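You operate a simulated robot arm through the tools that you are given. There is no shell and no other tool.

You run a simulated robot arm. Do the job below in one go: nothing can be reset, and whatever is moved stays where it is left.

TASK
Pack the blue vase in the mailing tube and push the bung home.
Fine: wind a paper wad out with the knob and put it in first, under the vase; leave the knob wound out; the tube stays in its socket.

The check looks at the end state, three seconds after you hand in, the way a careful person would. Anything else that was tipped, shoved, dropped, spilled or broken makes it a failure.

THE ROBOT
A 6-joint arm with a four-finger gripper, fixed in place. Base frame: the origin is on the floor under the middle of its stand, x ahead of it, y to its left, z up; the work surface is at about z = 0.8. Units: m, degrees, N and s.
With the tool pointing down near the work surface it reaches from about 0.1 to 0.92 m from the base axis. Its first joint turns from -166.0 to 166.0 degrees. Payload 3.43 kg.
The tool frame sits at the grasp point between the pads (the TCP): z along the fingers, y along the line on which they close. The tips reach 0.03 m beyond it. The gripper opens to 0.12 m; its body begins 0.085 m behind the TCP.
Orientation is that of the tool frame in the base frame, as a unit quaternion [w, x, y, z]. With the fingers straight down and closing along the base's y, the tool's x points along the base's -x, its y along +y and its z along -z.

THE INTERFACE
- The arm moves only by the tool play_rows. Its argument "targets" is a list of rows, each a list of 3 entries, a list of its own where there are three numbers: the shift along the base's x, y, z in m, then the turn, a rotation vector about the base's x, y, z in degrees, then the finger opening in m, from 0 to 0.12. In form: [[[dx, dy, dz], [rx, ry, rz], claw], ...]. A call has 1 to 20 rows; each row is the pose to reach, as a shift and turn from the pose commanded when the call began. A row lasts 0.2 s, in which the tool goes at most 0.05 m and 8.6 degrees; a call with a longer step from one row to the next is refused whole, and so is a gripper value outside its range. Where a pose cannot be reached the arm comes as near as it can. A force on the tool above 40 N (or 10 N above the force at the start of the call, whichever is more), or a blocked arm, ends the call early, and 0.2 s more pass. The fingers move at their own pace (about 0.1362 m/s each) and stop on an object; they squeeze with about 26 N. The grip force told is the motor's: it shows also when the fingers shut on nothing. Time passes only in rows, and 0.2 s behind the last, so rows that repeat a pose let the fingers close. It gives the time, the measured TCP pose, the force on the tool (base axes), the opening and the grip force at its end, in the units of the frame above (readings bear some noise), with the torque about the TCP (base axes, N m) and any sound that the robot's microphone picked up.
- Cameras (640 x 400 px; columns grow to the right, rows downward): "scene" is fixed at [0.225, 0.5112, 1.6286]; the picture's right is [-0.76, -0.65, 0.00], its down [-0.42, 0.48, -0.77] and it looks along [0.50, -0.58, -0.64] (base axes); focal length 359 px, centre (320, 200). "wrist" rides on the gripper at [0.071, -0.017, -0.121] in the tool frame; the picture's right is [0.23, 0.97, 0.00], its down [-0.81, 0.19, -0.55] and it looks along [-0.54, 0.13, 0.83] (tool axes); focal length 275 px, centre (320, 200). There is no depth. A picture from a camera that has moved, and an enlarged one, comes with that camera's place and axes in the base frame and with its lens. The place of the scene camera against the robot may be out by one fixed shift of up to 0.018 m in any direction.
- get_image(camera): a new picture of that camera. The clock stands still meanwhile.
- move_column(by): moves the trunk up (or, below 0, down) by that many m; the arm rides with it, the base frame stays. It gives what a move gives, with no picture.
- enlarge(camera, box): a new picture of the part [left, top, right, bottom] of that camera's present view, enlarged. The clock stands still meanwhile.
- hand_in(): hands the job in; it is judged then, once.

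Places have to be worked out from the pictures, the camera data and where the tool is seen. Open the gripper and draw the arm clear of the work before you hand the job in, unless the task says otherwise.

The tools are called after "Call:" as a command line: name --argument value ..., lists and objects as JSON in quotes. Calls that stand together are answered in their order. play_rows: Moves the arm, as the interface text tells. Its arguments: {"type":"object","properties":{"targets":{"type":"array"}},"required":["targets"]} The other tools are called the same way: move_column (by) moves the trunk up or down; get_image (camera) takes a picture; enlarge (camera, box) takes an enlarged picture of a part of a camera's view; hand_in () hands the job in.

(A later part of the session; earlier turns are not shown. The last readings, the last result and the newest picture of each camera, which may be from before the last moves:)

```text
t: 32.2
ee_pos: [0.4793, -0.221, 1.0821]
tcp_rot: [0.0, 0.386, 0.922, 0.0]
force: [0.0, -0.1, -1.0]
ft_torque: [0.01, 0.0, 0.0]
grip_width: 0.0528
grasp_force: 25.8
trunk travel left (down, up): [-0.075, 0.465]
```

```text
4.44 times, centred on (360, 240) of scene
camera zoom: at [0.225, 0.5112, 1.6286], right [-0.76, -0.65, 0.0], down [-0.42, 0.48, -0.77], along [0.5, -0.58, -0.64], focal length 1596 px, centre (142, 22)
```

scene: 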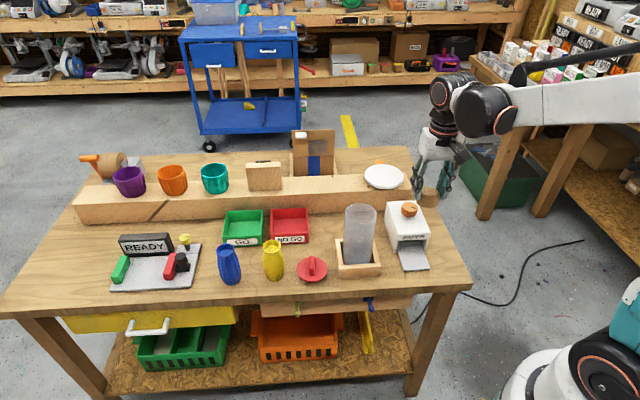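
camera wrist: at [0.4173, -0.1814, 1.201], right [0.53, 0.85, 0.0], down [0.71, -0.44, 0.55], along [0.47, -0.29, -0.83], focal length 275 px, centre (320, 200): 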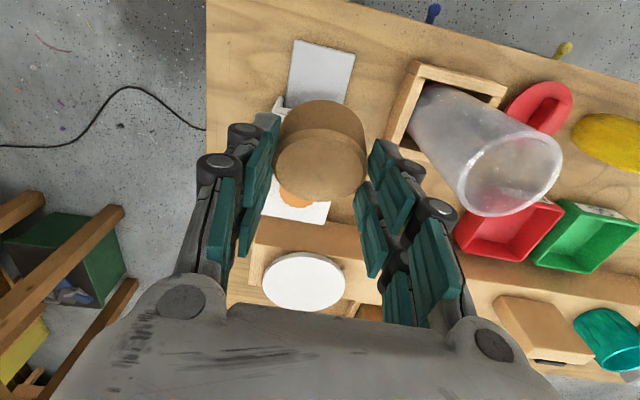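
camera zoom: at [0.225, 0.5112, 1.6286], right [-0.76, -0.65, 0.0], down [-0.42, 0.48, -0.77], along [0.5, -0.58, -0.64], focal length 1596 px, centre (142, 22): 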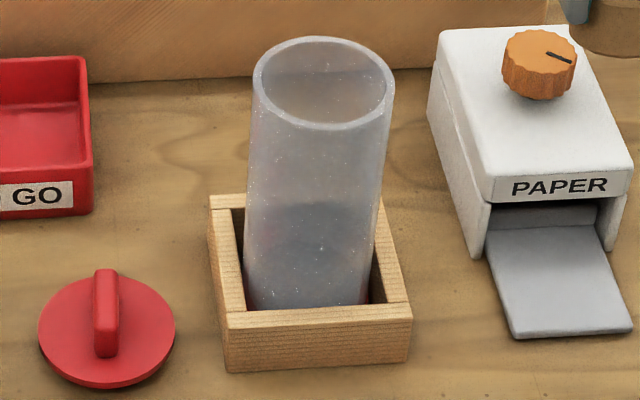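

The tube rim is at roughly (0.602, -0.103, 0.987). I'll move so the camera looks nearly straight down the tube past the held wad, to get its centre accurately.

Call:
play_rows --targets '[[[0, 0, 0.025], [0, 0, 0], 0.045], [[0.01, 0.006, 0.05], [0, 0, 0], 0.045], [[0.045, 0.028, 0.05], [0, 0, 0], 0.045], [[0.08, 0.05, 0.05], [0, 0, 0], 0.045], [[0.115, 0.073, 0.05], [0, 0, 0], 0.045], [[0.145, 0.092, 0.05], [0, 0, 0], 0.045], [[0.156, 0.0996, 0.05], [0, 0, 0], 0.045], [[0.156, 0.0996, 0.05], [0, 0, 0], 0.045], [[0.156, 0.0996, 0.05], [0, 0, 0], 0.045]]'

Call:
get_image --camera "wrist"

Call:
enlarge --camera "wrist" --box '[240, 0, 400, 120]'

```text
t: 34.2
ee_pos: [0.6321, -0.1222, 1.1317]
tcp_rot: [0.0, 0.386, 0.922, 0.0]
force: [-0.5, -0.7, -0.5]
ft_torque: [0.02, 0.0, 0.01]
grip_width: 0.0529
grasp_force: 25.9
trunk travel left (down, up): [-0.075, 0.465]
```

```text
taken
camera wrist: at [0.5702, -0.0827, 1.2505], right [0.53, 0.85, 0.0], down [0.71, -0.44, 0.55], along [0.47, -0.29, -0.83], focal length 275 px, centre (320, 200)
```

wrist: 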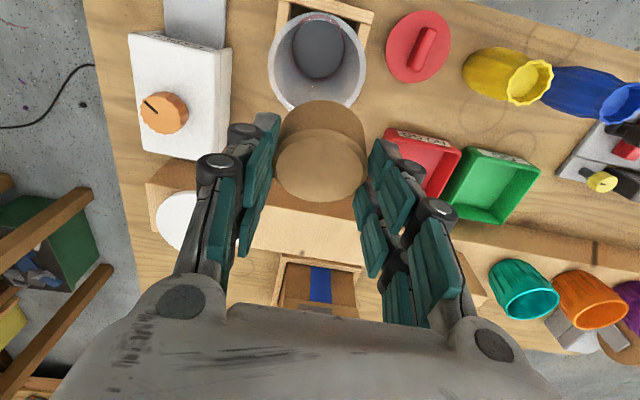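

```text
3.33 times, centred on (320, 60) of wrist
camera zoom: at [0.5702, -0.0827, 1.2505], right [0.53, 0.85, 0.0], down [0.71, -0.44, 0.55], along [0.47, -0.29, -0.83], focal length 918 px, centre (320, 667)
```

zoom: 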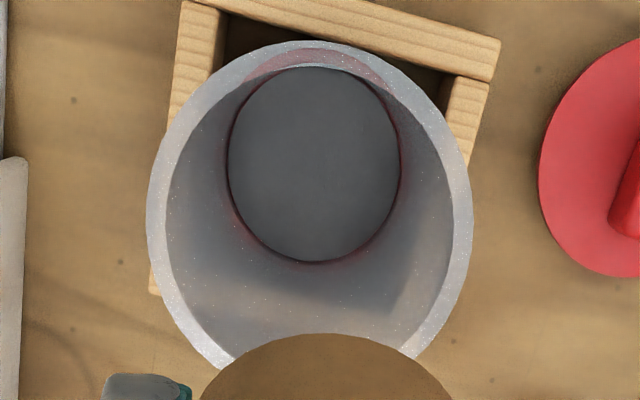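

Looking straight down the tube I get the centre at about (0.602, -0.1055), upright, inner diameter about 74 mm. I'll move over by (-0.031, +0.017), then lower until the finger tips are just above the rim.

Call:
play_rows --targets '[[[-0.01, 0.006, 0], [0, 0, 0], 0.045], [[-0.02, 0.011, -0.01], [0, 0, 0], 0.045], [[-0.031, 0.017, -0.03], [0, 0, 0], 0.045], [[-0.031, 0.017, -0.06], [0, 0, 0], 0.045], [[-0.031, 0.017, -0.085], [0, 0, 0], 0.045], [[-0.031, 0.017, -0.098], [0, 0, 0], 0.045], [[-0.031, 0.017, -0.098], [0, 0, 0], 0.045]]'

Call:
get_image --camera "wrist"

Call:
enlarge --camera "scene" --box '[310, 150, 420, 270]'

```text
t: 35.8
ee_pos: [0.6023, -0.1058, 1.0328]
tcp_rot: [0.0, 0.387, 0.922, 0.0]
force: [0.3, 0.1, -1.4]
ft_torque: [-0.01, 0.0, 0.0]
grip_width: 0.0531
grasp_force: 26.2
trunk travel left (down, up): [-0.075, 0.465]
```

```text
taken
camera wrist: at [0.54, -0.0661, 1.1515], right [0.53, 0.85, 0.0], down [0.71, -0.44, 0.55], along [0.47, -0.29, -0.83], focal length 275 px, centre (320, 200)
```

wrist: 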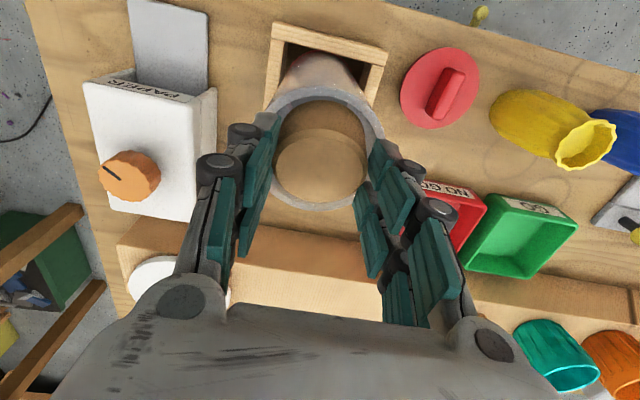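

```text
3.33 times, centred on (365, 210) of scene
camera zoom: at [0.225, 0.5112, 1.6286], right [-0.76, -0.65, 0.0], down [-0.42, 0.48, -0.77], along [0.5, -0.58, -0.64], focal length 1197 px, centre (170, 167)
```

zoom: 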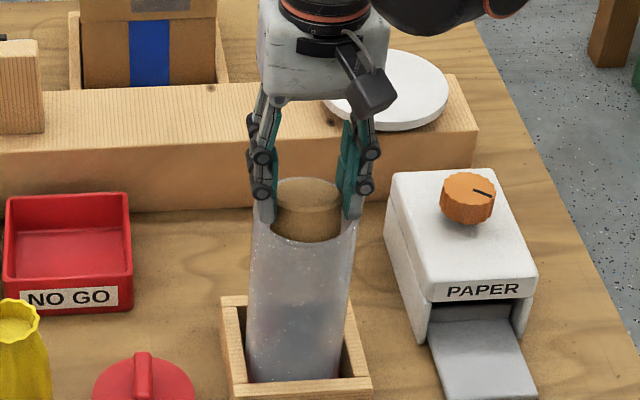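

The wad is centred over the bore, with its lower edge about at the rim and no contact force. I'll lower 4 mm more and release.

Call:
play_rows --targets '[[[0, 0, -0.004], [0, 0, 0], 0.045], [[0, 0, -0.004], [0, 0, 0], 0.045], [[0, 0, -0.004], [0, 0, 0], 0.07], [[0, 0, -0.004], [0, 0, 0], 0.09], [[0, 0, -0.004], [0, 0, 0], 0.09], [[0, 0, 0.03], [0, 0, 0], 0.09], [[0, 0, 0.07], [0, 0, 0], 0.1], [[0, 0, 0.1], [0, 0, 0], 0.12], [[0, 0, 0.1], [0, 0, 0], 0.12]]'

Call:
get_image --camera "wrist"

Call:
enlarge --camera "scene" --box '[310, 150, 420, 290]'

```text
t: 37.8
ee_pos: [0.6024, -0.1032, 1.1323]
tcp_rot: [0.0, 0.386, 0.923, 0.0]
force: [-0.5, -0.6, 0.6]
ft_torque: [0.0, -0.01, -0.01]
grip_width: 0.1202
grasp_force: 0.1
trunk travel left (down, up): [-0.075, 0.465]
```

```text
taken
camera wrist: at [0.5409, -0.0644, 1.2513], right [0.53, 0.85, 0.0], down [0.71, -0.44, 0.55], along [0.47, -0.29, -0.83], focal length 275 px, centre (320, 200)
```

wrist: 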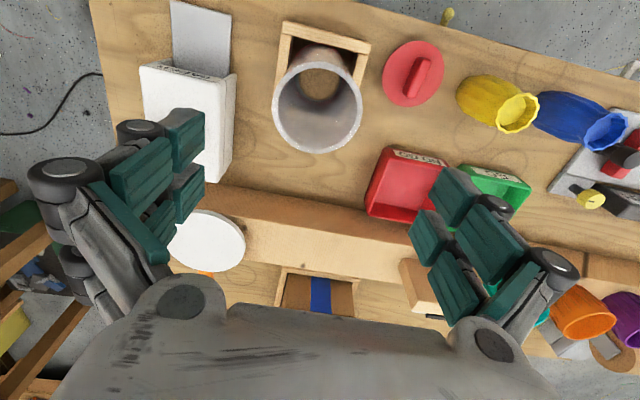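

```text
2.86 times, centred on (365, 220) of scene
camera zoom: at [0.225, 0.5112, 1.6286], right [-0.76, -0.65, 0.0], down [-0.42, 0.48, -0.77], along [0.5, -0.58, -0.64], focal length 1026 px, centre (191, 143)
```

zoom: 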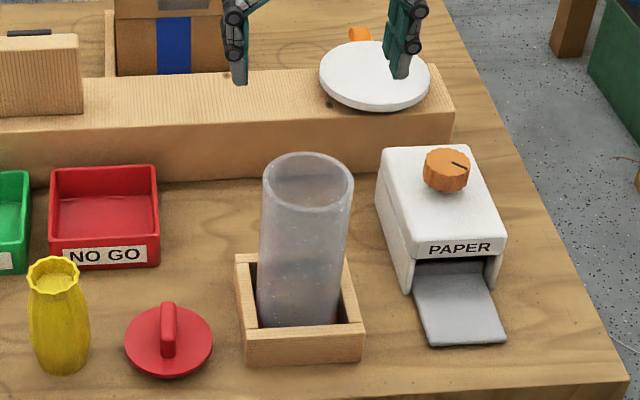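

The wad has dropped in. I'll shift the camera to look straight down the tube and check that it lies flat.

Call:
play_rows --targets '[[[0.016, -0.008, 0], [0, 0, 0], 0.12], [[0.033, -0.017, 0], [0, 0, 0], 0.12], [[0.033, -0.017, 0], [0, 0, 0], 0.12], [[0.033, -0.017, 0], [0, 0, 0], 0.12]]'

Call:
enlarge --camera "wrist" --box '[240, 0, 400, 120]'

Call:
enlarge --camera "wrist" --box '[360, 0, 640, 240]'

```text
t: 38.8
ee_pos: [0.6355, -0.1233, 1.1343]
tcp_rot: [0.0, 0.387, 0.922, 0.0]
force: [0.1, 0.2, -0.7]
ft_torque: [0.05, -0.01, 0.01]
grip_width: 0.1197
grasp_force: 0.0
trunk travel left (down, up): [-0.075, 0.465]
```

```text
3.33 times, centred on (320, 60) of wrist
camera zoom: at [0.5735, -0.0828, 1.253], right [0.53, 0.85, 0.0], down [0.71, -0.44, 0.55], along [0.47, -0.29, -0.83], focal length 918 px, centre (320, 667)
```

zoom: 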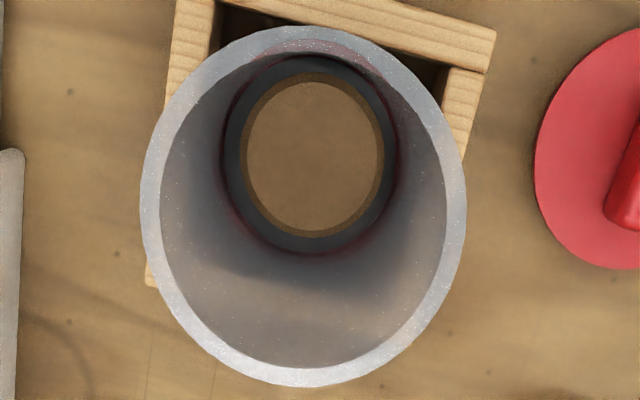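

```text
1.67 times, centred on (500, 120) of wrist
camera zoom: at [0.5735, -0.0828, 1.253], right [0.53, 0.85, 0.0], down [0.71, -0.44, 0.55], along [0.47, -0.29, -0.83], focal length 459 px, centre (20, 333)
```

zoom: 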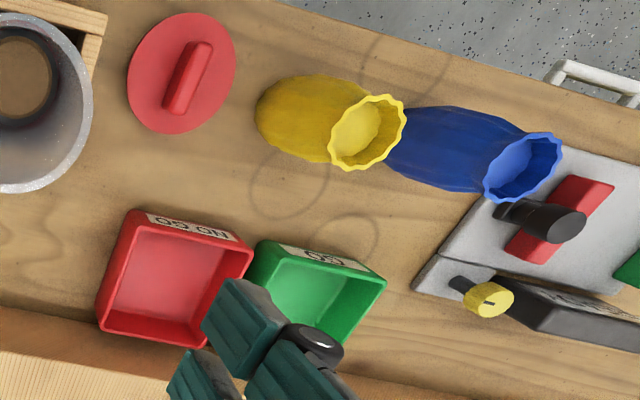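

The wad lies flat and centred on the tube's bottom. I take the tube axis as (0.605, -0.105) in commanded coordinates. Next is the blue vase, near (0.83, 0.173): I'll travel above it at the same height, turning so the fingers will close across the table's depth, away from the yellow vase and the READY board.

Call:
play_rows --targets '[[[0.016, 0.024, 0], [0, 0, 7.5], 0.12], [[0.032, 0.049, 0], [0, 0, 15], 0.12], [[0.048, 0.074, 0], [0, 0, 22.5], 0.12], [[0.064, 0.098, 0], [0, 0, 30], 0.12], [[0.08, 0.123, 0], [0, 0, 37.5], 0.12], [[0.096, 0.147, 0], [0, 0, 45], 0.12], [[0.112, 0.172, 0], [0, 0, 52.5], 0.12], [[0.128, 0.196, 0], [0, 0, 60], 0.12], [[0.144, 0.221, 0], [0, 0, 67.5], 0.12], [[0.16, 0.245, 0], [0, 0, 75], 0.12], [[0.176, 0.27, 0], [0, 0, 82.5], 0.12], [[0.193, 0.295, 0], [0, 0, 90], 0.12], [[0.193, 0.295, 0], [0, 0, 90], 0.12], [[0.193, 0.295, 0], [0, 0, 90], 0.12]]'

Call:
get_image --camera "wrist"

Call:
get_image --camera "scene"

```text
t: 41.8
ee_pos: [0.8278, 0.1707, 1.1344]
tcp_rot: [0.001, -0.379, 0.925, 0.0]
force: [-0.8, 0.4, 1.2]
ft_torque: [0.0, -0.06, 0.02]
grip_width: 0.1198
grasp_force: 0.1
trunk travel left (down, up): [-0.075, 0.465]
```

```text
taken
camera wrist: at [0.79, 0.1087, 1.2542], right [-0.85, 0.53, 0.0], down [0.44, 0.71, 0.55], along [0.29, 0.47, -0.83], focal length 275 px, centre (320, 200)
```

wrist: 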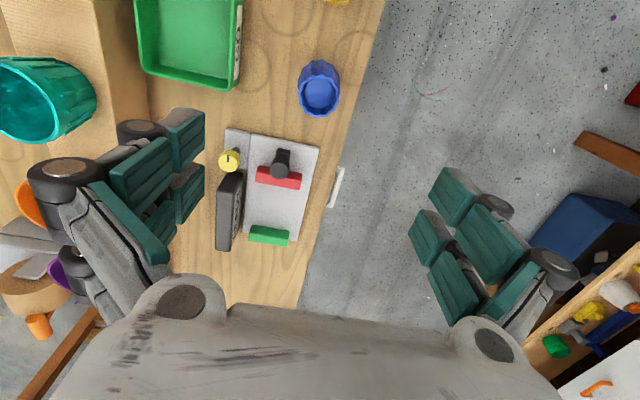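

```text
taken
```

scene: 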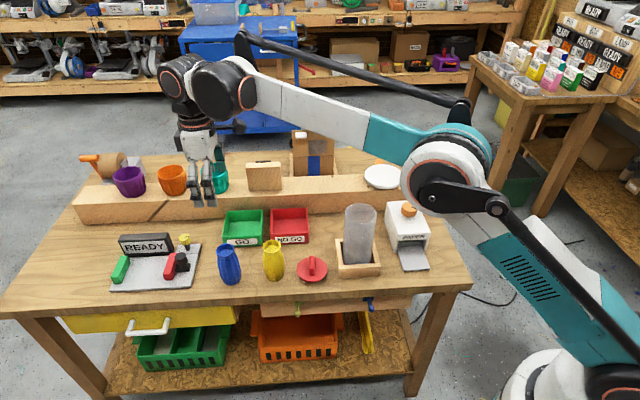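

The blue vase is visible upright between the fingers. I'll enlarge it to measure its centre and rim.

Call:
enlarge --camera "wrist" --box '[240, 30, 400, 150]'

Call:
enlarge --camera "scene" --box '[170, 220, 300, 300]'

```text
3.33 times, centred on (320, 90) of wrist
camera zoom: at [0.79, 0.1087, 1.2542], right [-0.85, 0.53, 0.0], down [0.44, 0.71, 0.55], along [0.29, 0.47, -0.83], focal length 918 px, centre (320, 567)
```

zoom: 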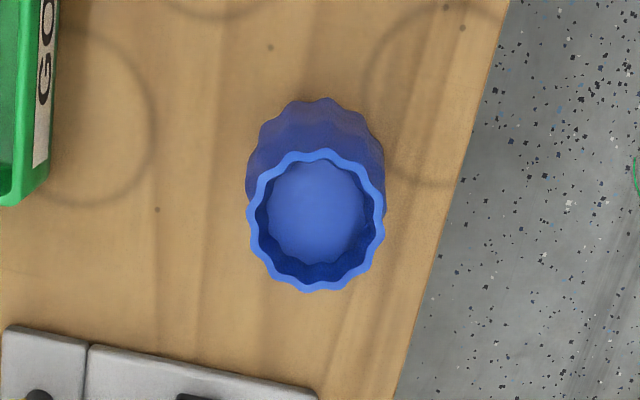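

```text
4.92 times, centred on (235, 260) of scene
camera zoom: at [0.225, 0.5112, 1.6286], right [-0.76, -0.65, 0.0], down [-0.42, 0.48, -0.77], along [0.5, -0.58, -0.64], focal length 1768 px, centre (738, -95)
```

zoom: 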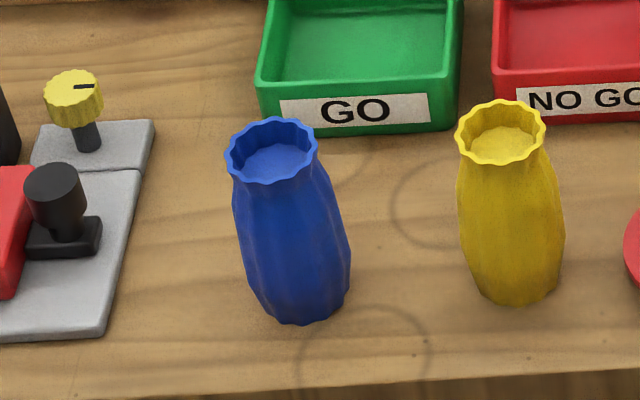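

The vase rim centre is at about (0.8333, 0.176) in commanded terms. Its top is at z≈0.92 and the rim is about 48 mm wide, so it should fit the 74 mm bore. The fingers won't fit inside the tube, so I'll grip only the top of the vase to keep the final drop small. I'll descend now, fingers wide, to TCP z≈0.945 and check.

Call:
play_rows --targets '[[[0.0017, 0.0015, -0.03], [0, 0, 0], 0.12], [[0.0033, 0.003, -0.07], [0, 0, 0], 0.12], [[0.0033, 0.003, -0.11], [0, 0, 0], 0.12], [[0.0033, 0.003, -0.15], [0, 0, 0], 0.12], [[0.0033, 0.003, -0.175], [0, 0, 0], 0.12], [[0.0033, 0.003, -0.189], [0, 0, 0], 0.12], [[0.0033, 0.003, -0.189], [0, 0, 0], 0.1], [[0.0033, 0.003, -0.189], [0, 0, 0], 0.08], [[0.0033, 0.003, -0.189], [0, 0, 0], 0.07], [[0.0033, 0.003, -0.189], [0, 0, 0], 0.07]]'

Call:
get_image --camera "wrist"

Call:
enlarge --camera "scene" --box '[170, 190, 300, 300]'

```text
t: 44.0
ee_pos: [0.834, 0.1755, 0.9457]
tcp_rot: [0.0, -0.379, 0.925, -0.001]
force: [-0.3, -0.3, 0.6]
ft_torque: [0.01, -0.02, 0.0]
grip_width: 0.0699
grasp_force: 0.0
trunk travel left (down, up): [-0.075, 0.465]
```

```text
taken
camera wrist: at [0.796, 0.114, 1.0642], right [-0.85, 0.53, 0.0], down [0.44, 0.71, 0.55], along [0.29, 0.47, -0.83], focal length 275 px, centre (320, 200)
```

wrist: 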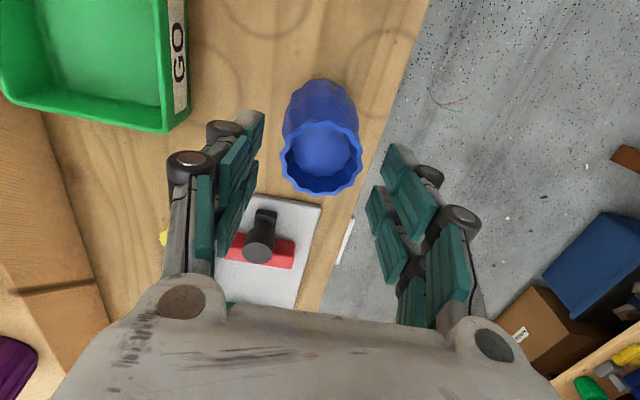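

```text
3.64 times, centred on (235, 245) of scene
camera zoom: at [0.225, 0.5112, 1.6286], right [-0.76, -0.65, 0.0], down [-0.42, 0.48, -0.77], along [0.5, -0.58, -0.64], focal length 1306 px, centre (629, 36)
```

zoom: 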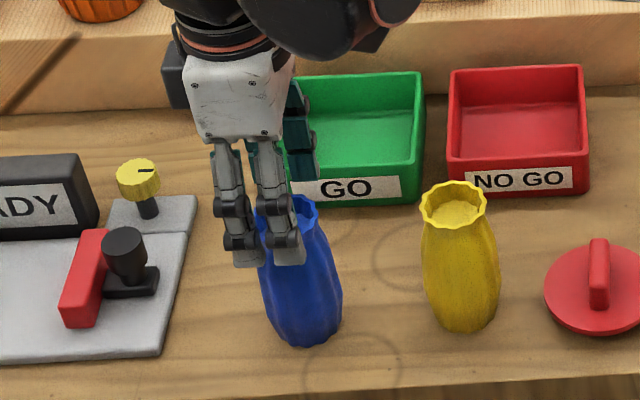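

The rim appears slightly toward the camera side of the TCP. I'll enlarge for a precise check before closing.

Call:
enlarge --camera "wrist" --box '[240, 60, 400, 220]'

```text
2.50 times, centred on (320, 140) of wrist
camera zoom: at [0.796, 0.114, 1.0642], right [-0.85, 0.53, 0.0], down [0.44, 0.71, 0.55], along [0.29, 0.47, -0.83], focal length 688 px, centre (320, 350)
```

zoom: 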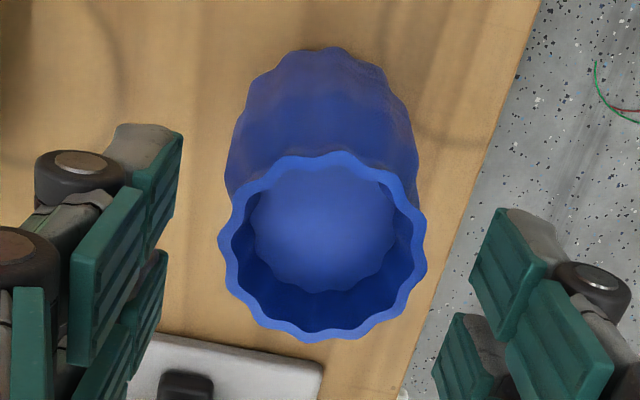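

Correcting for perspective, the vase axis is only about 2 mm toward the camera side and well centred between the fingers; its rim top is at z≈0.917. I'll shift, lower about 11 mm so the tips overlap the top 13 mm, and close gently.

Call:
play_rows --targets '[[[-0.001, -0.0016, -0.006], [0, 0, 0], 0.07], [[-0.001, -0.0016, -0.0115], [0, 0, 0], 0.07], [[-0.001, -0.0016, -0.0115], [0, 0, 0], 0.06], [[-0.001, -0.0016, -0.0115], [0, 0, 0], 0.053], [[-0.001, -0.0016, -0.0115], [0, 0, 0], 0.047], [[-0.001, -0.0016, -0.0115], [0, 0, 0], 0.042], [[-0.001, -0.0016, -0.0115], [0, 0, 0], 0.04], [[-0.001, -0.0016, -0.0115], [0, 0, 0], 0.04]]'

Call:
get_image --camera "wrist"

Call:
enlarge --camera "scene" --box '[170, 190, 300, 300]'

```text
t: 45.8
ee_pos: [0.8315, 0.1751, 0.9336]
tcp_rot: [0.0, -0.38, 0.925, -0.001]
force: [0.6, -0.2, 0.9]
ft_torque: [0.0, 0.01, -0.02]
grip_width: 0.0475
grasp_force: 26.5
trunk travel left (down, up): [-0.075, 0.465]
```

```text
taken
camera wrist: at [0.7938, 0.1128, 1.0524], right [-0.85, 0.53, 0.0], down [0.44, 0.71, 0.55], along [0.29, 0.47, -0.83], focal length 275 px, centre (320, 200)
```

wrist: 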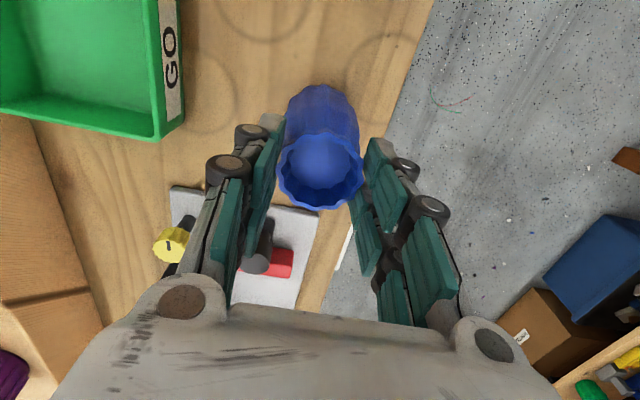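

```text
3.64 times, centred on (235, 245) of scene
camera zoom: at [0.225, 0.5112, 1.6286], right [-0.76, -0.65, 0.0], down [-0.42, 0.48, -0.77], along [0.5, -0.58, -0.64], focal length 1306 px, centre (629, 36)
```

zoom: 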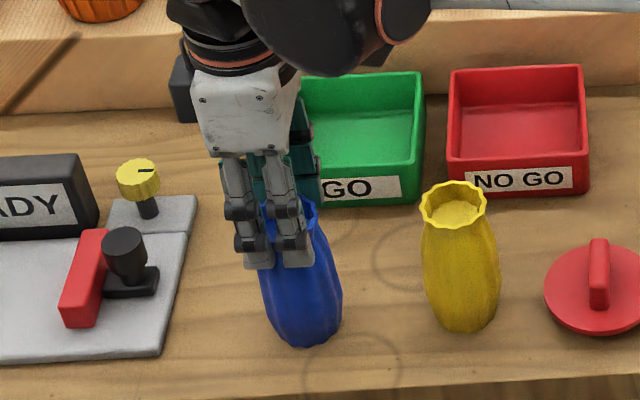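

The vase is gripped at 47.5 mm. I'll lift it slowly by 3 cm and check that it hangs straight.

Call:
play_rows --targets '[[[0, 0, 0.004], [0, 0, 0], 0.04], [[0, 0, 0.01], [0, 0, 0], 0.04], [[0, 0, 0.02], [0, 0, 0], 0.04], [[0, 0, 0.03], [0, 0, 0], 0.04], [[0, 0, 0.03], [0, 0, 0], 0.04]]'

Call:
get_image --camera "wrist"

Call:
enlarge --camera "scene" --box '[170, 190, 300, 300]'

```text
t: 47.0
ee_pos: [0.8323, 0.1753, 0.9645]
tcp_rot: [0.001, -0.379, 0.926, 0.0]
force: [0.0, -0.4, -0.8]
ft_torque: [0.01, 0.03, -0.03]
grip_width: 0.0472
grasp_force: 25.5
trunk travel left (down, up): [-0.075, 0.465]
```

```text
taken
camera wrist: at [0.793, 0.1141, 1.0825], right [-0.85, 0.53, 0.0], down [0.44, 0.71, 0.55], along [0.29, 0.47, -0.83], focal length 275 px, centre (320, 200)
```

wrist: 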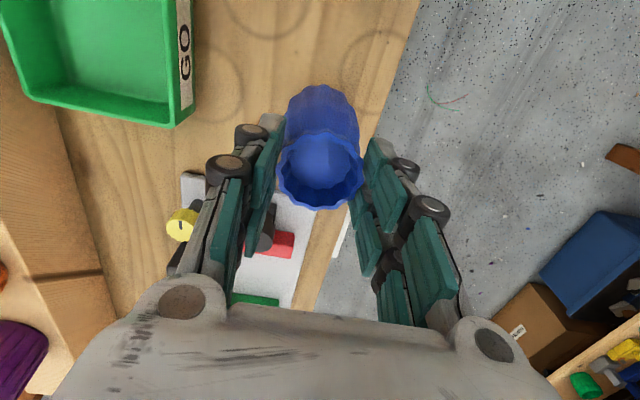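

```text
3.64 times, centred on (235, 245) of scene
camera zoom: at [0.225, 0.5112, 1.6286], right [-0.76, -0.65, 0.0], down [-0.42, 0.48, -0.77], along [0.5, -0.58, -0.64], focal length 1306 px, centre (629, 36)
```

zoom: 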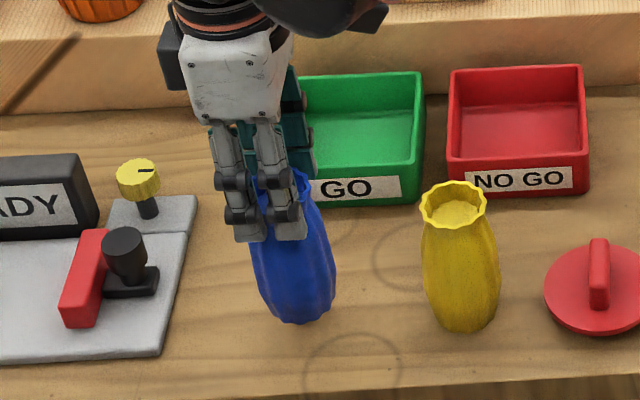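

The vase hangs straight. I'll raise it well clear of the yellow vase and carry it to a viewing spot just past the tube at z≈1.19, where the camera can see the bore.

Call:
play_rows --targets '[[[0, 0, 0.03], [0, 0, 0], 0.04], [[0, 0, 0.07], [0, 0, 0], 0.04], [[0, 0, 0.11], [0, 0, 0], 0.04], [[0, 0, 0.145], [0, 0, 0], 0.04], [[-0.01, -0.012, 0.175], [0, 0, 0], 0.04], [[-0.03, -0.036, 0.19], [0, 0, 0], 0.04], [[-0.055, -0.066, 0.205], [0, 0, 0], 0.04], [[-0.08, -0.095, 0.215], [0, 0, 0], 0.04], [[-0.105, -0.125, 0.222], [0, 0, 0], 0.04], [[-0.13, -0.155, 0.2262], [0, 0, 0], 0.04], [[-0.155, -0.185, 0.2262], [0, 0, 0], 0.04], [[-0.18, -0.215, 0.2262], [0, 0, 0], 0.04], [[-0.198, -0.236, 0.2262], [0, 0, 0], 0.04], [[-0.2073, -0.2474, 0.2262], [0, 0, 0], 0.04], [[-0.2073, -0.2474, 0.2262], [0, 0, 0], 0.04], [[-0.2073, -0.2474, 0.2262], [0, 0, 0], 0.04]]'

Call:
get_image --camera "wrist"

Call:
enlarge --camera "wrist" --box '[240, 0, 400, 120]'

Call:
get_image --camera "scene"

```text
t: 50.4
ee_pos: [0.6249, -0.0735, 1.1901]
tcp_rot: [0.0, -0.379, 0.925, 0.001]
force: [0.4, 0.5, -0.7]
ft_torque: [0.04, 0.0, -0.01]
grip_width: 0.0471
grasp_force: 26.4
trunk travel left (down, up): [-0.075, 0.465]
```

```text
taken
camera wrist: at [0.5866, -0.1356, 1.3088], right [-0.85, 0.53, 0.0], down [0.44, 0.71, 0.55], along [0.29, 0.47, -0.83], focal length 275 px, centre (320, 200)
```

wrist: 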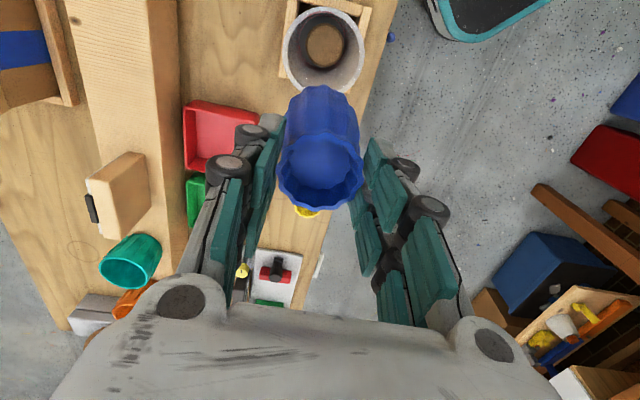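

```text
3.33 times, centred on (320, 60) of wrist
camera zoom: at [0.5866, -0.1356, 1.3088], right [-0.85, 0.53, 0.0], down [0.44, 0.71, 0.55], along [0.29, 0.47, -0.83], focal length 918 px, centre (320, 667)
```

zoom: 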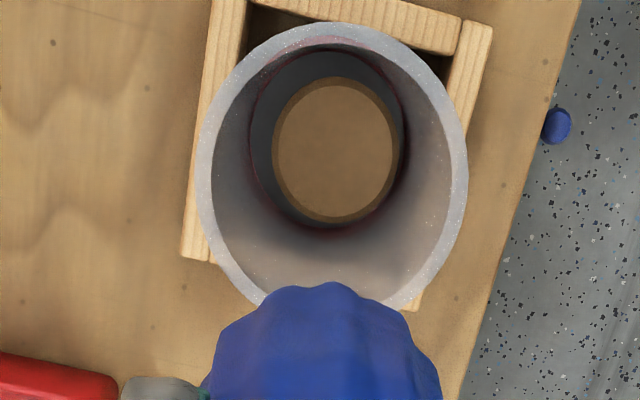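

```text
taken
```

scene: 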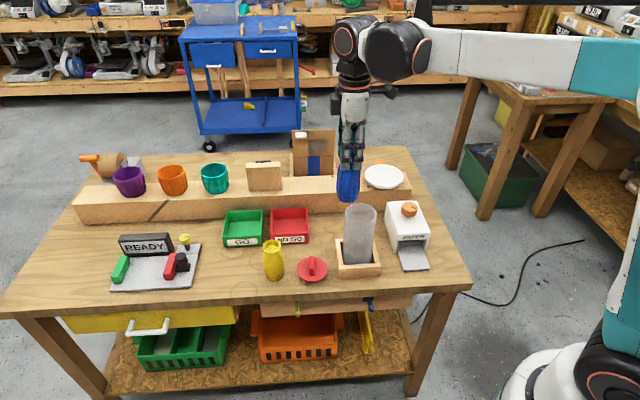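

I get the tube axis at about (0.6035, -0.1045) in commanded terms, averaging the two viewing directions. I'll bring the vase over it and lower until its base is just above the rim, then check alignment.

Call:
play_rows --targets '[[[-0.007, -0.0105, 0], [0, 0, 0], 0.04], [[-0.0145, -0.021, 0], [0, 0, 0], 0.04], [[-0.0215, -0.0315, 0], [0, 0, 0], 0.04], [[-0.0215, -0.0315, -0.02], [0, 0, 0], 0.04], [[-0.0215, -0.0315, -0.04], [0, 0, 0], 0.04], [[-0.0215, -0.0315, -0.055], [0, 0, 0], 0.04], [[-0.0215, -0.0315, -0.055], [0, 0, 0], 0.04]]'

Call:
enlarge --camera "wrist" --box '[220, 0, 420, 240]'

Call:
enlarge --camera "scene" --box '[310, 120, 430, 290]'

```text
t: 52.0
ee_pos: [0.6019, -0.1025, 1.133]
tcp_rot: [0.0, -0.38, 0.925, 0.0]
force: [0.9, -0.5, -0.6]
ft_torque: [-0.01, 0.0, 0.0]
grip_width: 0.0473
grasp_force: 26.0
trunk travel left (down, up): [-0.075, 0.465]
```

```text
1.67 times, centred on (320, 120) of wrist
camera zoom: at [0.5626, -0.1649, 1.2531], right [-0.85, 0.53, 0.0], down [0.44, 0.71, 0.55], along [0.29, 0.47, -0.83], focal length 459 px, centre (320, 333)
```

zoom: 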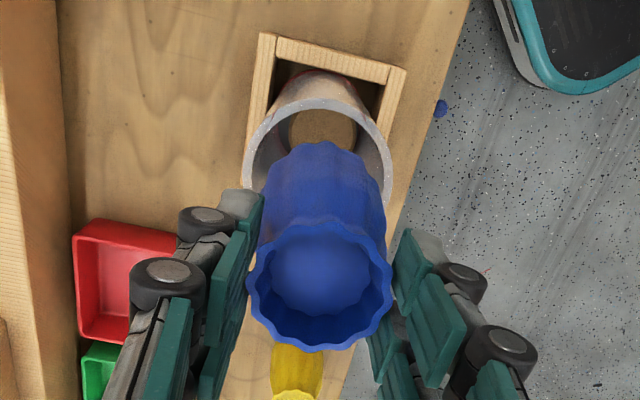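

```text
2.35 times, centred on (370, 205) of scene
camera zoom: at [0.225, 0.5112, 1.6286], right [-0.76, -0.65, 0.0], down [-0.42, 0.48, -0.77], along [0.5, -0.58, -0.64], focal length 845 px, centre (202, 188)
```

zoom: 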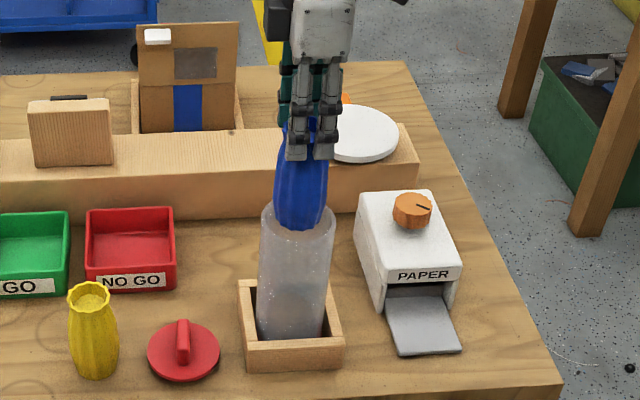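

Rim and vase line up within about 1 mm in both views. I'll lower slowly into the tube until the finger tips are a few millimetres above the rim.

Call:
play_rows --targets '[[[0, 0, -0.012], [0, 0, 0], 0.04], [[0, 0, -0.025], [0, 0, 0], 0.04], [[0, 0, -0.038], [0, 0, 0], 0.04], [[0, 0, -0.051], [0, 0, 0], 0.04], [[0, 0, -0.064], [0, 0, 0], 0.04], [[0, 0, -0.077], [0, 0, 0], 0.04], [[0, 0, -0.09], [0, 0, 0], 0.04], [[0, 0, -0.1], [0, 0, 0], 0.04], [[0, 0, -0.107], [0, 0, 0], 0.04], [[0, 0, -0.107], [0, 0, 0], 0.04]]'

Call:
get_image --camera "wrist"

Call:
enlarge --camera "scene" --box '[320, 150, 410, 280]'

```text
t: 54.2
ee_pos: [0.6008, -0.1053, 1.0271]
tcp_rot: [0.0, -0.379, 0.925, -0.001]
force: [0.4, -0.3, -1.3]
ft_torque: [0.0, 0.0, -0.01]
grip_width: 0.0472
grasp_force: 25.9
trunk travel left (down, up): [-0.075, 0.465]
```

```text
taken
camera wrist: at [0.5631, -0.1664, 1.1463], right [-0.85, 0.53, 0.0], down [0.44, 0.71, 0.55], along [0.29, 0.47, -0.83], focal length 275 px, centre (320, 200)
```

wrist: 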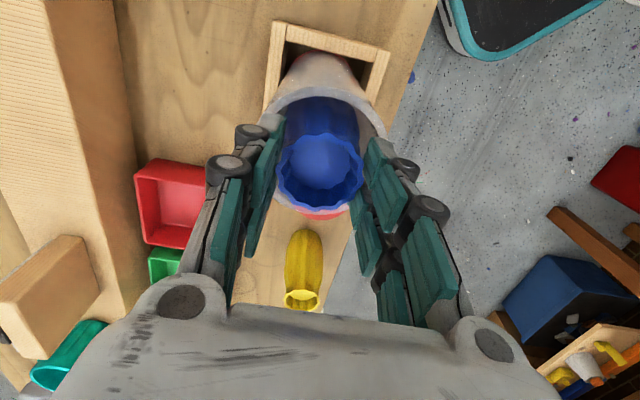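

```text
3.08 times, centred on (365, 215) of scene
camera zoom: at [0.225, 0.5112, 1.6286], right [-0.76, -0.65, 0.0], down [-0.42, 0.48, -0.77], along [0.5, -0.58, -0.64], focal length 1105 px, centre (182, 154)
```

zoom: 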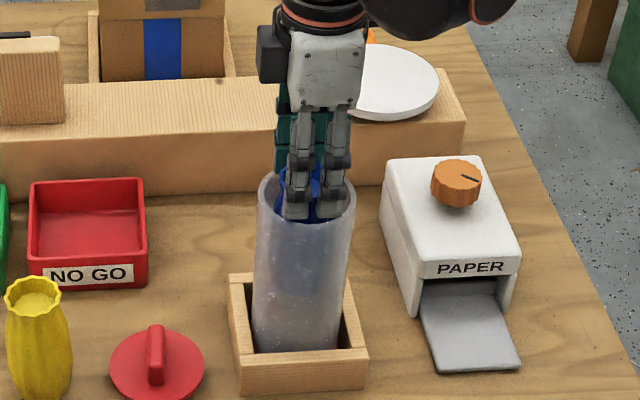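

No contact so far. I'll zoom in on the finger tips against the rim to judge the remaining gap.

Call:
enlarge --camera "scene" --box '[340, 190, 390, 230]'

Call:
enlarge --camera "wrist" --box '[240, 70, 400, 230]'

```text
10.00 times, centred on (365, 210) of scene
camera zoom: at [0.225, 0.5112, 1.6286], right [-0.76, -0.65, 0.0], down [-0.42, 0.48, -0.77], along [0.5, -0.58, -0.64], focal length 3590 px, centre (-130, 100)
```

zoom: 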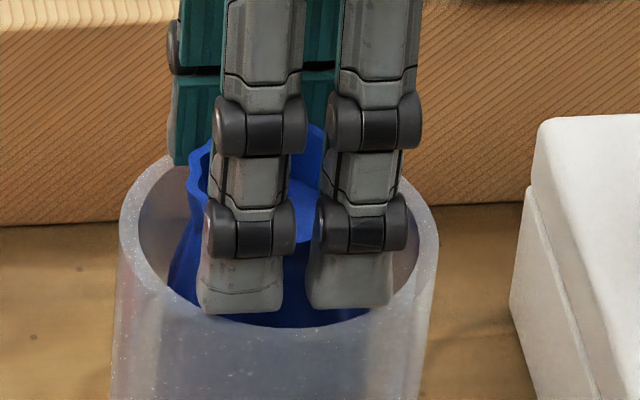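

```text
2.50 times, centred on (320, 150) of wrist
camera zoom: at [0.5631, -0.1664, 1.1463], right [-0.85, 0.53, 0.0], down [0.44, 0.71, 0.55], along [0.29, 0.47, -0.83], focal length 688 px, centre (320, 325)
```

zoom: 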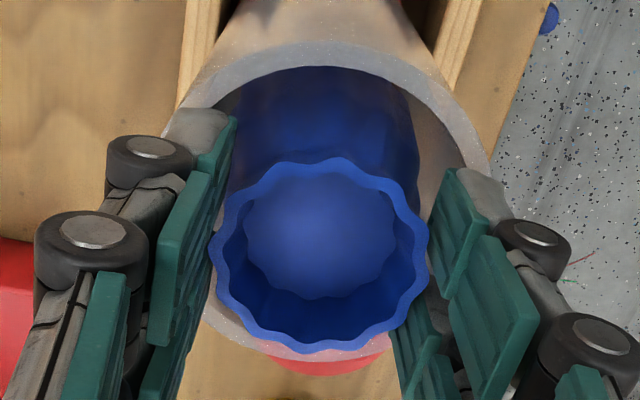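

The tips still clear the rim by roughly 8 mm. I'll lower another 6 mm in small steps, watching for contact.

Call:
play_rows --targets '[[[0, 0, -0.002], [0, 0, 0], 0.04], [[0, 0, -0.004], [0, 0, 0], 0.04], [[0, 0, -0.006], [0, 0, 0], 0.04], [[0, 0, -0.006], [0, 0, 0], 0.04]]'

Call:
enlarge --camera "scene" --box '[340, 190, 390, 230]'

```text
t: 55.4
ee_pos: [0.602, -0.1039, 1.0245]
tcp_rot: [0.0, -0.38, 0.925, -0.001]
force: [0.5, 0.0, 23.1]
ft_torque: [0.12, 0.15, 0.01]
grip_width: 0.0472
grasp_force: 25.9
trunk travel left (down, up): [-0.075, 0.465]
stopped in row 4: the force on the tool passed its limit at 41 N (the readings are from after the stop); the commanded pose is now the measured one
```

```text
10.00 times, centred on (365, 210) of scene
camera zoom: at [0.225, 0.5112, 1.6286], right [-0.76, -0.65, 0.0], down [-0.42, 0.48, -0.77], along [0.5, -0.58, -0.64], focal length 3590 px, centre (-130, 100)
```

zoom: 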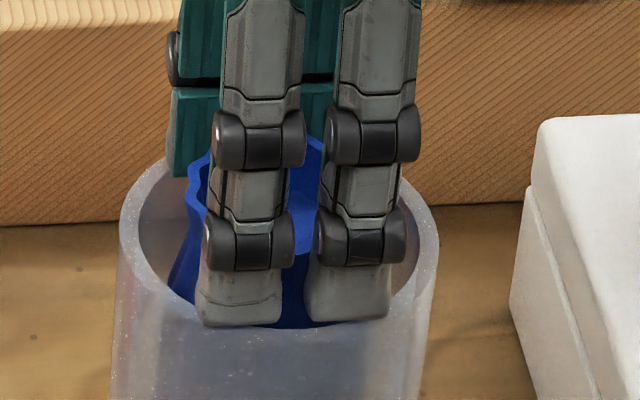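

The tips just touched the rim (tip height about 0.994), so this is as low as I can go. I'll back up 2 mm to unload the rim, then release the vase onto the wad and rise.

Call:
play_rows --targets '[[[0, 0, 0.0015], [0, 0, 0], 0.04], [[0, 0, 0.0015], [0, 0, 0], 0.04], [[0, 0, 0.0015], [0, 0, 0], 0.04]]'

```text
t: 56.2
ee_pos: [0.6008, -0.1039, 1.026]
tcp_rot: [0.0, -0.378, 0.926, -0.001]
force: [-2.9, -0.7, 8.6]
ft_torque: [0.02, 0.22, 0.04]
grip_width: 0.0469
grasp_force: 25.8
trunk travel left (down, up): [-0.075, 0.465]
```

There is still 8.6 N on the tips, so I'll rise another 1.5 mm.

Call:
play_rows --targets '[[[0, 0, 0.0015], [0, 0, 0], 0.04], [[0, 0, 0.0015], [0, 0, 0], 0.04]]'

Call:
enlarge --camera "wrist" --box '[240, 70, 400, 230]'

Call:
enlarge --camera "scene" --box '[320, 180, 410, 280]'

```text
t: 56.8
ee_pos: [0.6025, -0.1049, 1.0253]
tcp_rot: [0.0, -0.378, 0.926, -0.001]
force: [0.6, -0.5, -0.6]
ft_torque: [0.0, -0.01, 0.0]
grip_width: 0.0471
grasp_force: 25.6
trunk travel left (down, up): [-0.075, 0.465]
```

```text
2.50 times, centred on (320, 150) of wrist
camera zoom: at [0.5643, -0.166, 1.1441], right [-0.85, 0.53, 0.0], down [0.44, 0.71, 0.55], along [0.29, 0.47, -0.83], focal length 688 px, centre (320, 325)
```

zoom: 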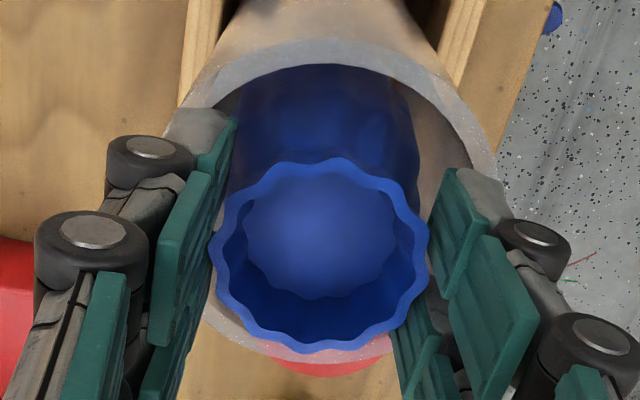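

```text
4.00 times, centred on (365, 230) of scene
camera zoom: at [0.225, 0.5112, 1.6286], right [-0.76, -0.65, 0.0], down [-0.42, 0.48, -0.77], along [0.5, -0.58, -0.64], focal length 1436 px, centre (140, 80)
```

zoom: 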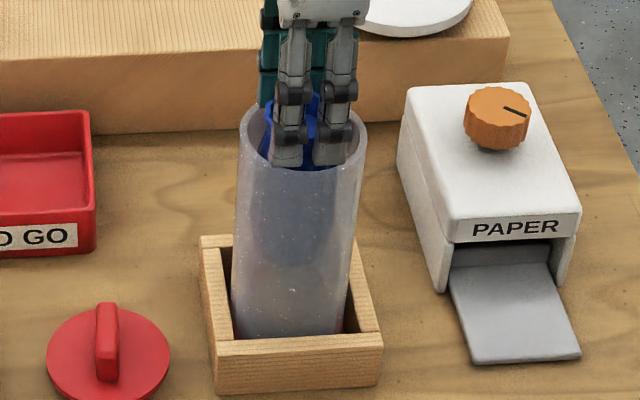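

The rim is unloaded and the vase is centred in the bore. I'll release it now, then rise.

Call:
play_rows --targets '[[[0, 0, 0], [0, 0, 0], 0.08], [[0, 0, 0], [0, 0, 0], 0.08], [[0, 0, 0], [0, 0, 0], 0.08], [[0, 0, 0.02], [0, 0, 0], 0.08], [[0, 0, 0.06], [0, 0, 0], 0.1], [[0, 0, 0.1], [0, 0, 0], 0.12], [[0.01, 0.016, 0.12], [0, 0, 0], 0.12], [[0.02, 0.032, 0.12], [0, 0, 0], 0.12], [[0.02, 0.032, 0.12], [0, 0, 0], 0.12]]'

Call:
get_image --camera "wrist"

Call:
enlarge --camera "wrist" --box '[240, 0, 400, 120]'

Call:
enlarge --camera "scene" --box '[320, 180, 410, 280]'

```text
t: 58.8
ee_pos: [0.622, -0.071, 1.1454]
tcp_rot: [0.0, -0.379, 0.926, 0.0]
force: [0.3, 0.1, -0.3]
ft_torque: [-0.02, 0.01, -0.01]
grip_width: 0.1201
grasp_force: 0.1
trunk travel left (down, up): [-0.075, 0.465]
```

```text
taken
camera wrist: at [0.5833, -0.1327, 1.264], right [-0.85, 0.53, 0.0], down [0.44, 0.71, 0.55], along [0.29, 0.47, -0.83], focal length 275 px, centre (320, 200)
```

wrist: 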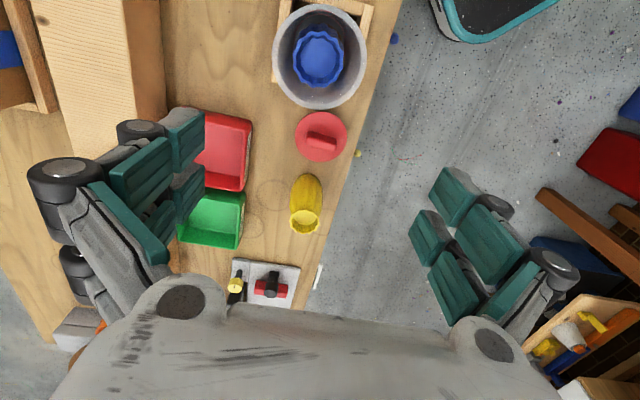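

```text
3.33 times, centred on (320, 60) of wrist
camera zoom: at [0.5833, -0.1327, 1.264], right [-0.85, 0.53, 0.0], down [0.44, 0.71, 0.55], along [0.29, 0.47, -0.83], focal length 918 px, centre (320, 667)
```

zoom: 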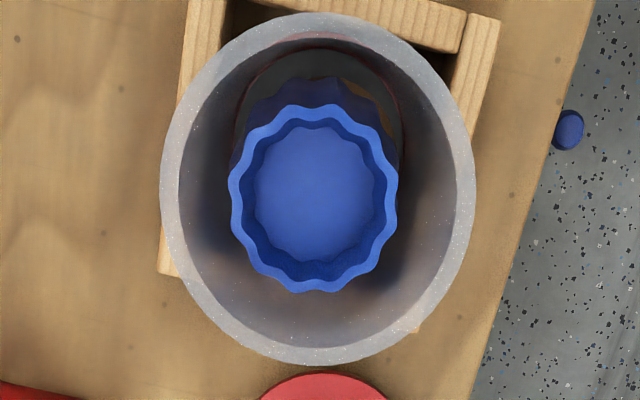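

```text
4.00 times, centred on (365, 230) of scene
camera zoom: at [0.225, 0.5112, 1.6286], right [-0.76, -0.65, 0.0], down [-0.42, 0.48, -0.77], along [0.5, -0.58, -0.64], focal length 1436 px, centre (140, 80)
```

zoom: 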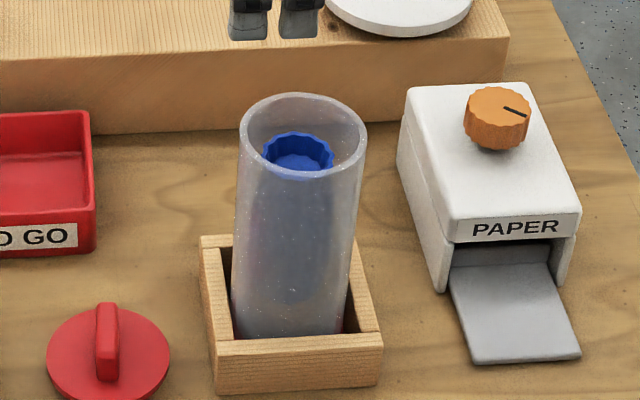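

The vase stands upright in the tube on the wad, with its rim below the tube rim. Next is the bung, near (0.671, 0.012): I'll move above it, turning back 90° so the fingers can close across its handle.

Call:
play_rows --targets '[[[0.004, 0.007, 0], [0, 0, -7.5], 0.12], [[0.008, 0.014, 0], [0, 0, -15], 0.12], [[0.012, 0.021, 0], [0, 0, -22.5], 0.12], [[0.016, 0.028, 0], [0, 0, -30], 0.12], [[0.02, 0.035, 0], [0, 0, -37.5], 0.12], [[0.025, 0.042, 0], [0, 0, -45], 0.12], [[0.029, 0.049, 0], [0, 0, -52.5], 0.12], [[0.033, 0.056, 0], [0, 0, -60], 0.12], [[0.037, 0.063, 0], [0, 0, -67.5], 0.12], [[0.041, 0.07, 0], [0, 0, -75], 0.12], [[0.045, 0.077, -0.03], [0, 0, -82.5], 0.12], [[0.049, 0.083, -0.06], [0, 0, -90], 0.12], [[0.049, 0.083, -0.06], [0, 0, -90], 0.12], [[0.049, 0.083, -0.06], [0, 0, -90], 0.12]]'

Call:
get_image --camera "wrist"

Call:
enlarge --camera "wrist" --box '[240, 40, 400, 180]'

Call:
enlarge --camera "scene" --box '[285, 240, 345, 295]'

```text
t: 61.8
ee_pos: [0.6713, 0.0106, 1.0862]
tcp_rot: [0.0, 0.387, 0.922, 0.0]
force: [-0.1, 0.5, 0.5]
ft_torque: [0.0, 0.0, 0.01]
grip_width: 0.1198
grasp_force: 0.0
trunk travel left (down, up): [-0.075, 0.465]
```

```text
taken
camera wrist: at [0.6092, 0.0506, 1.2045], right [0.53, 0.85, 0.0], down [0.71, -0.44, 0.55], along [0.47, -0.3, -0.83], focal length 275 px, centre (320, 200)
```

wrist: 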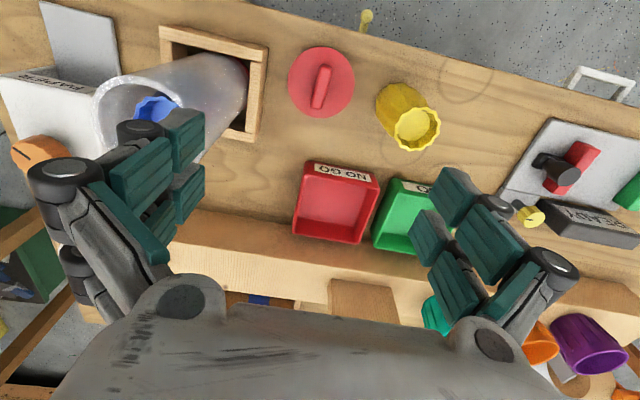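

```text
2.86 times, centred on (320, 110) of wrist
camera zoom: at [0.6092, 0.0506, 1.2045], right [0.53, 0.85, 0.0], down [0.71, -0.44, 0.55], along [0.47, -0.3, -0.83], focal length 786 px, centre (320, 457)
```

zoom: 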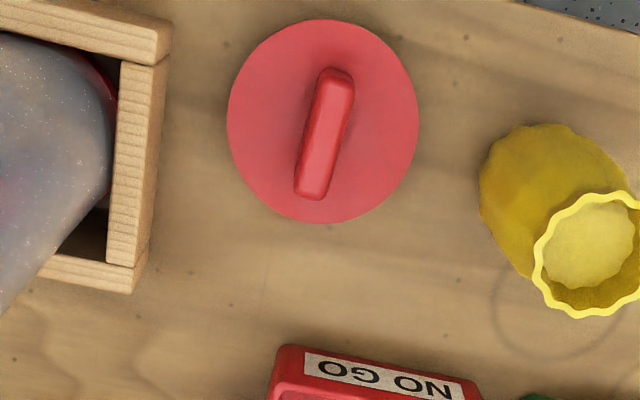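

```text
7.27 times, centred on (315, 268) of scene
camera zoom: at [0.225, 0.5112, 1.6286], right [-0.76, -0.65, 0.0], down [-0.42, 0.48, -0.77], along [0.5, -0.58, -0.64], focal length 2611 px, centre (356, -291)
```

zoom: 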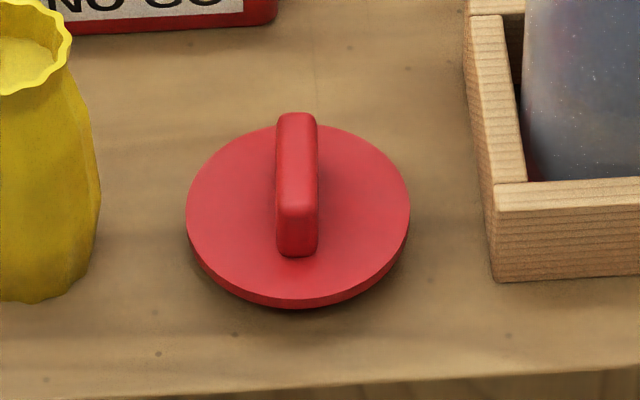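

The handle is a ridge about 58 mm long and 16 mm thick, running nearly front to back (about -43°), centred near (0.673, 0.013). The flange top is near z≈0.818 and the handle top near 0.842. I'll align yaw by +2° and descend with fingers open 60 mm, stopping short for a look.

Call:
play_rows --targets '[[[0.0016, 0.002, -0.04], [0, 0, 2], 0.1], [[0.0016, 0.002, -0.08], [0, 0, 2], 0.08], [[0.0016, 0.002, -0.12], [0, 0, 2], 0.06], [[0.0016, 0.002, -0.16], [0, 0, 2], 0.06], [[0.0016, 0.002, -0.19], [0, 0, 2], 0.06], [[0.0016, 0.002, -0.21], [0, 0, 2], 0.06], [[0.0016, 0.002, -0.222], [0, 0, 2], 0.06], [[0.0016, 0.002, -0.222], [0, 0, 2], 0.06], [[0.0016, 0.002, -0.222], [0, 0, 2], 0.06]]'

Call:
get_image --camera "wrist"

Call:
enlarge --camera "wrist" --box '[240, 80, 400, 240]'

Call:
enlarge --camera "scene" --box '[280, 230, 350, 295]'

```text
t: 63.8
ee_pos: [0.6729, 0.0102, 0.864]
tcp_rot: [-0.001, 0.37, 0.929, -0.001]
force: [-0.1, 0.6, 0.9]
ft_torque: [0.0, 0.01, 0.02]
grip_width: 0.0598
grasp_force: 0.0
trunk travel left (down, up): [-0.075, 0.465]
```

```text
taken
camera wrist: at [0.6102, 0.0491, 0.9825], right [0.5, 0.86, 0.0], down [0.72, -0.42, 0.55], along [0.48, -0.28, -0.83], focal length 275 px, centre (320, 200)
```

wrist: 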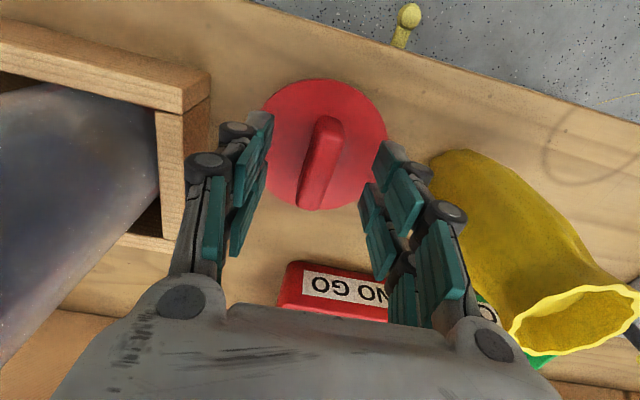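

```text
2.50 times, centred on (320, 160) of wrist
camera zoom: at [0.6102, 0.0491, 0.9825], right [0.5, 0.86, 0.0], down [0.72, -0.42, 0.55], along [0.48, -0.28, -0.83], focal length 688 px, centre (320, 300)
```

zoom: 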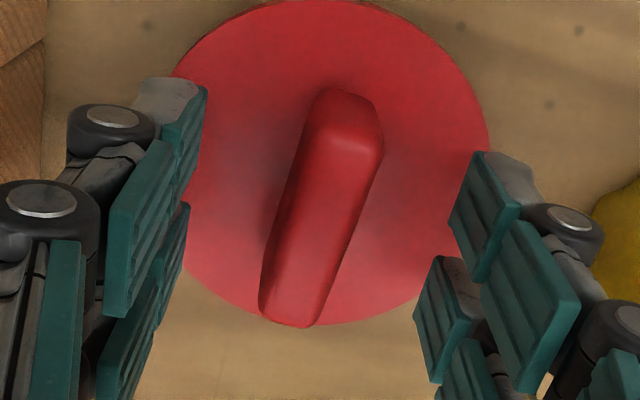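

```text
6.15 times, centred on (315, 262) of scene
camera zoom: at [0.225, 0.5112, 1.6286], right [-0.76, -0.65, 0.0], down [-0.42, 0.48, -0.77], along [0.5, -0.58, -0.64], focal length 2210 px, centre (351, -185)
```

zoom: 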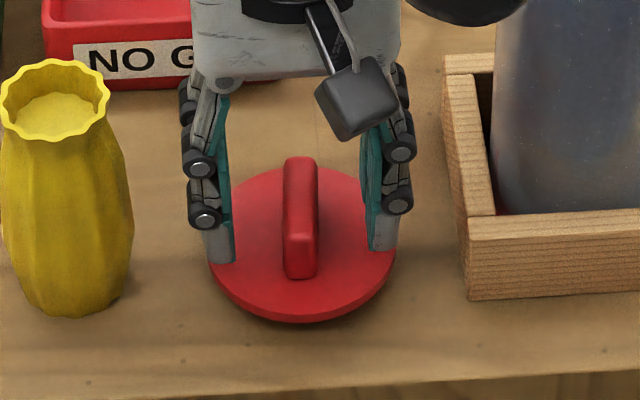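

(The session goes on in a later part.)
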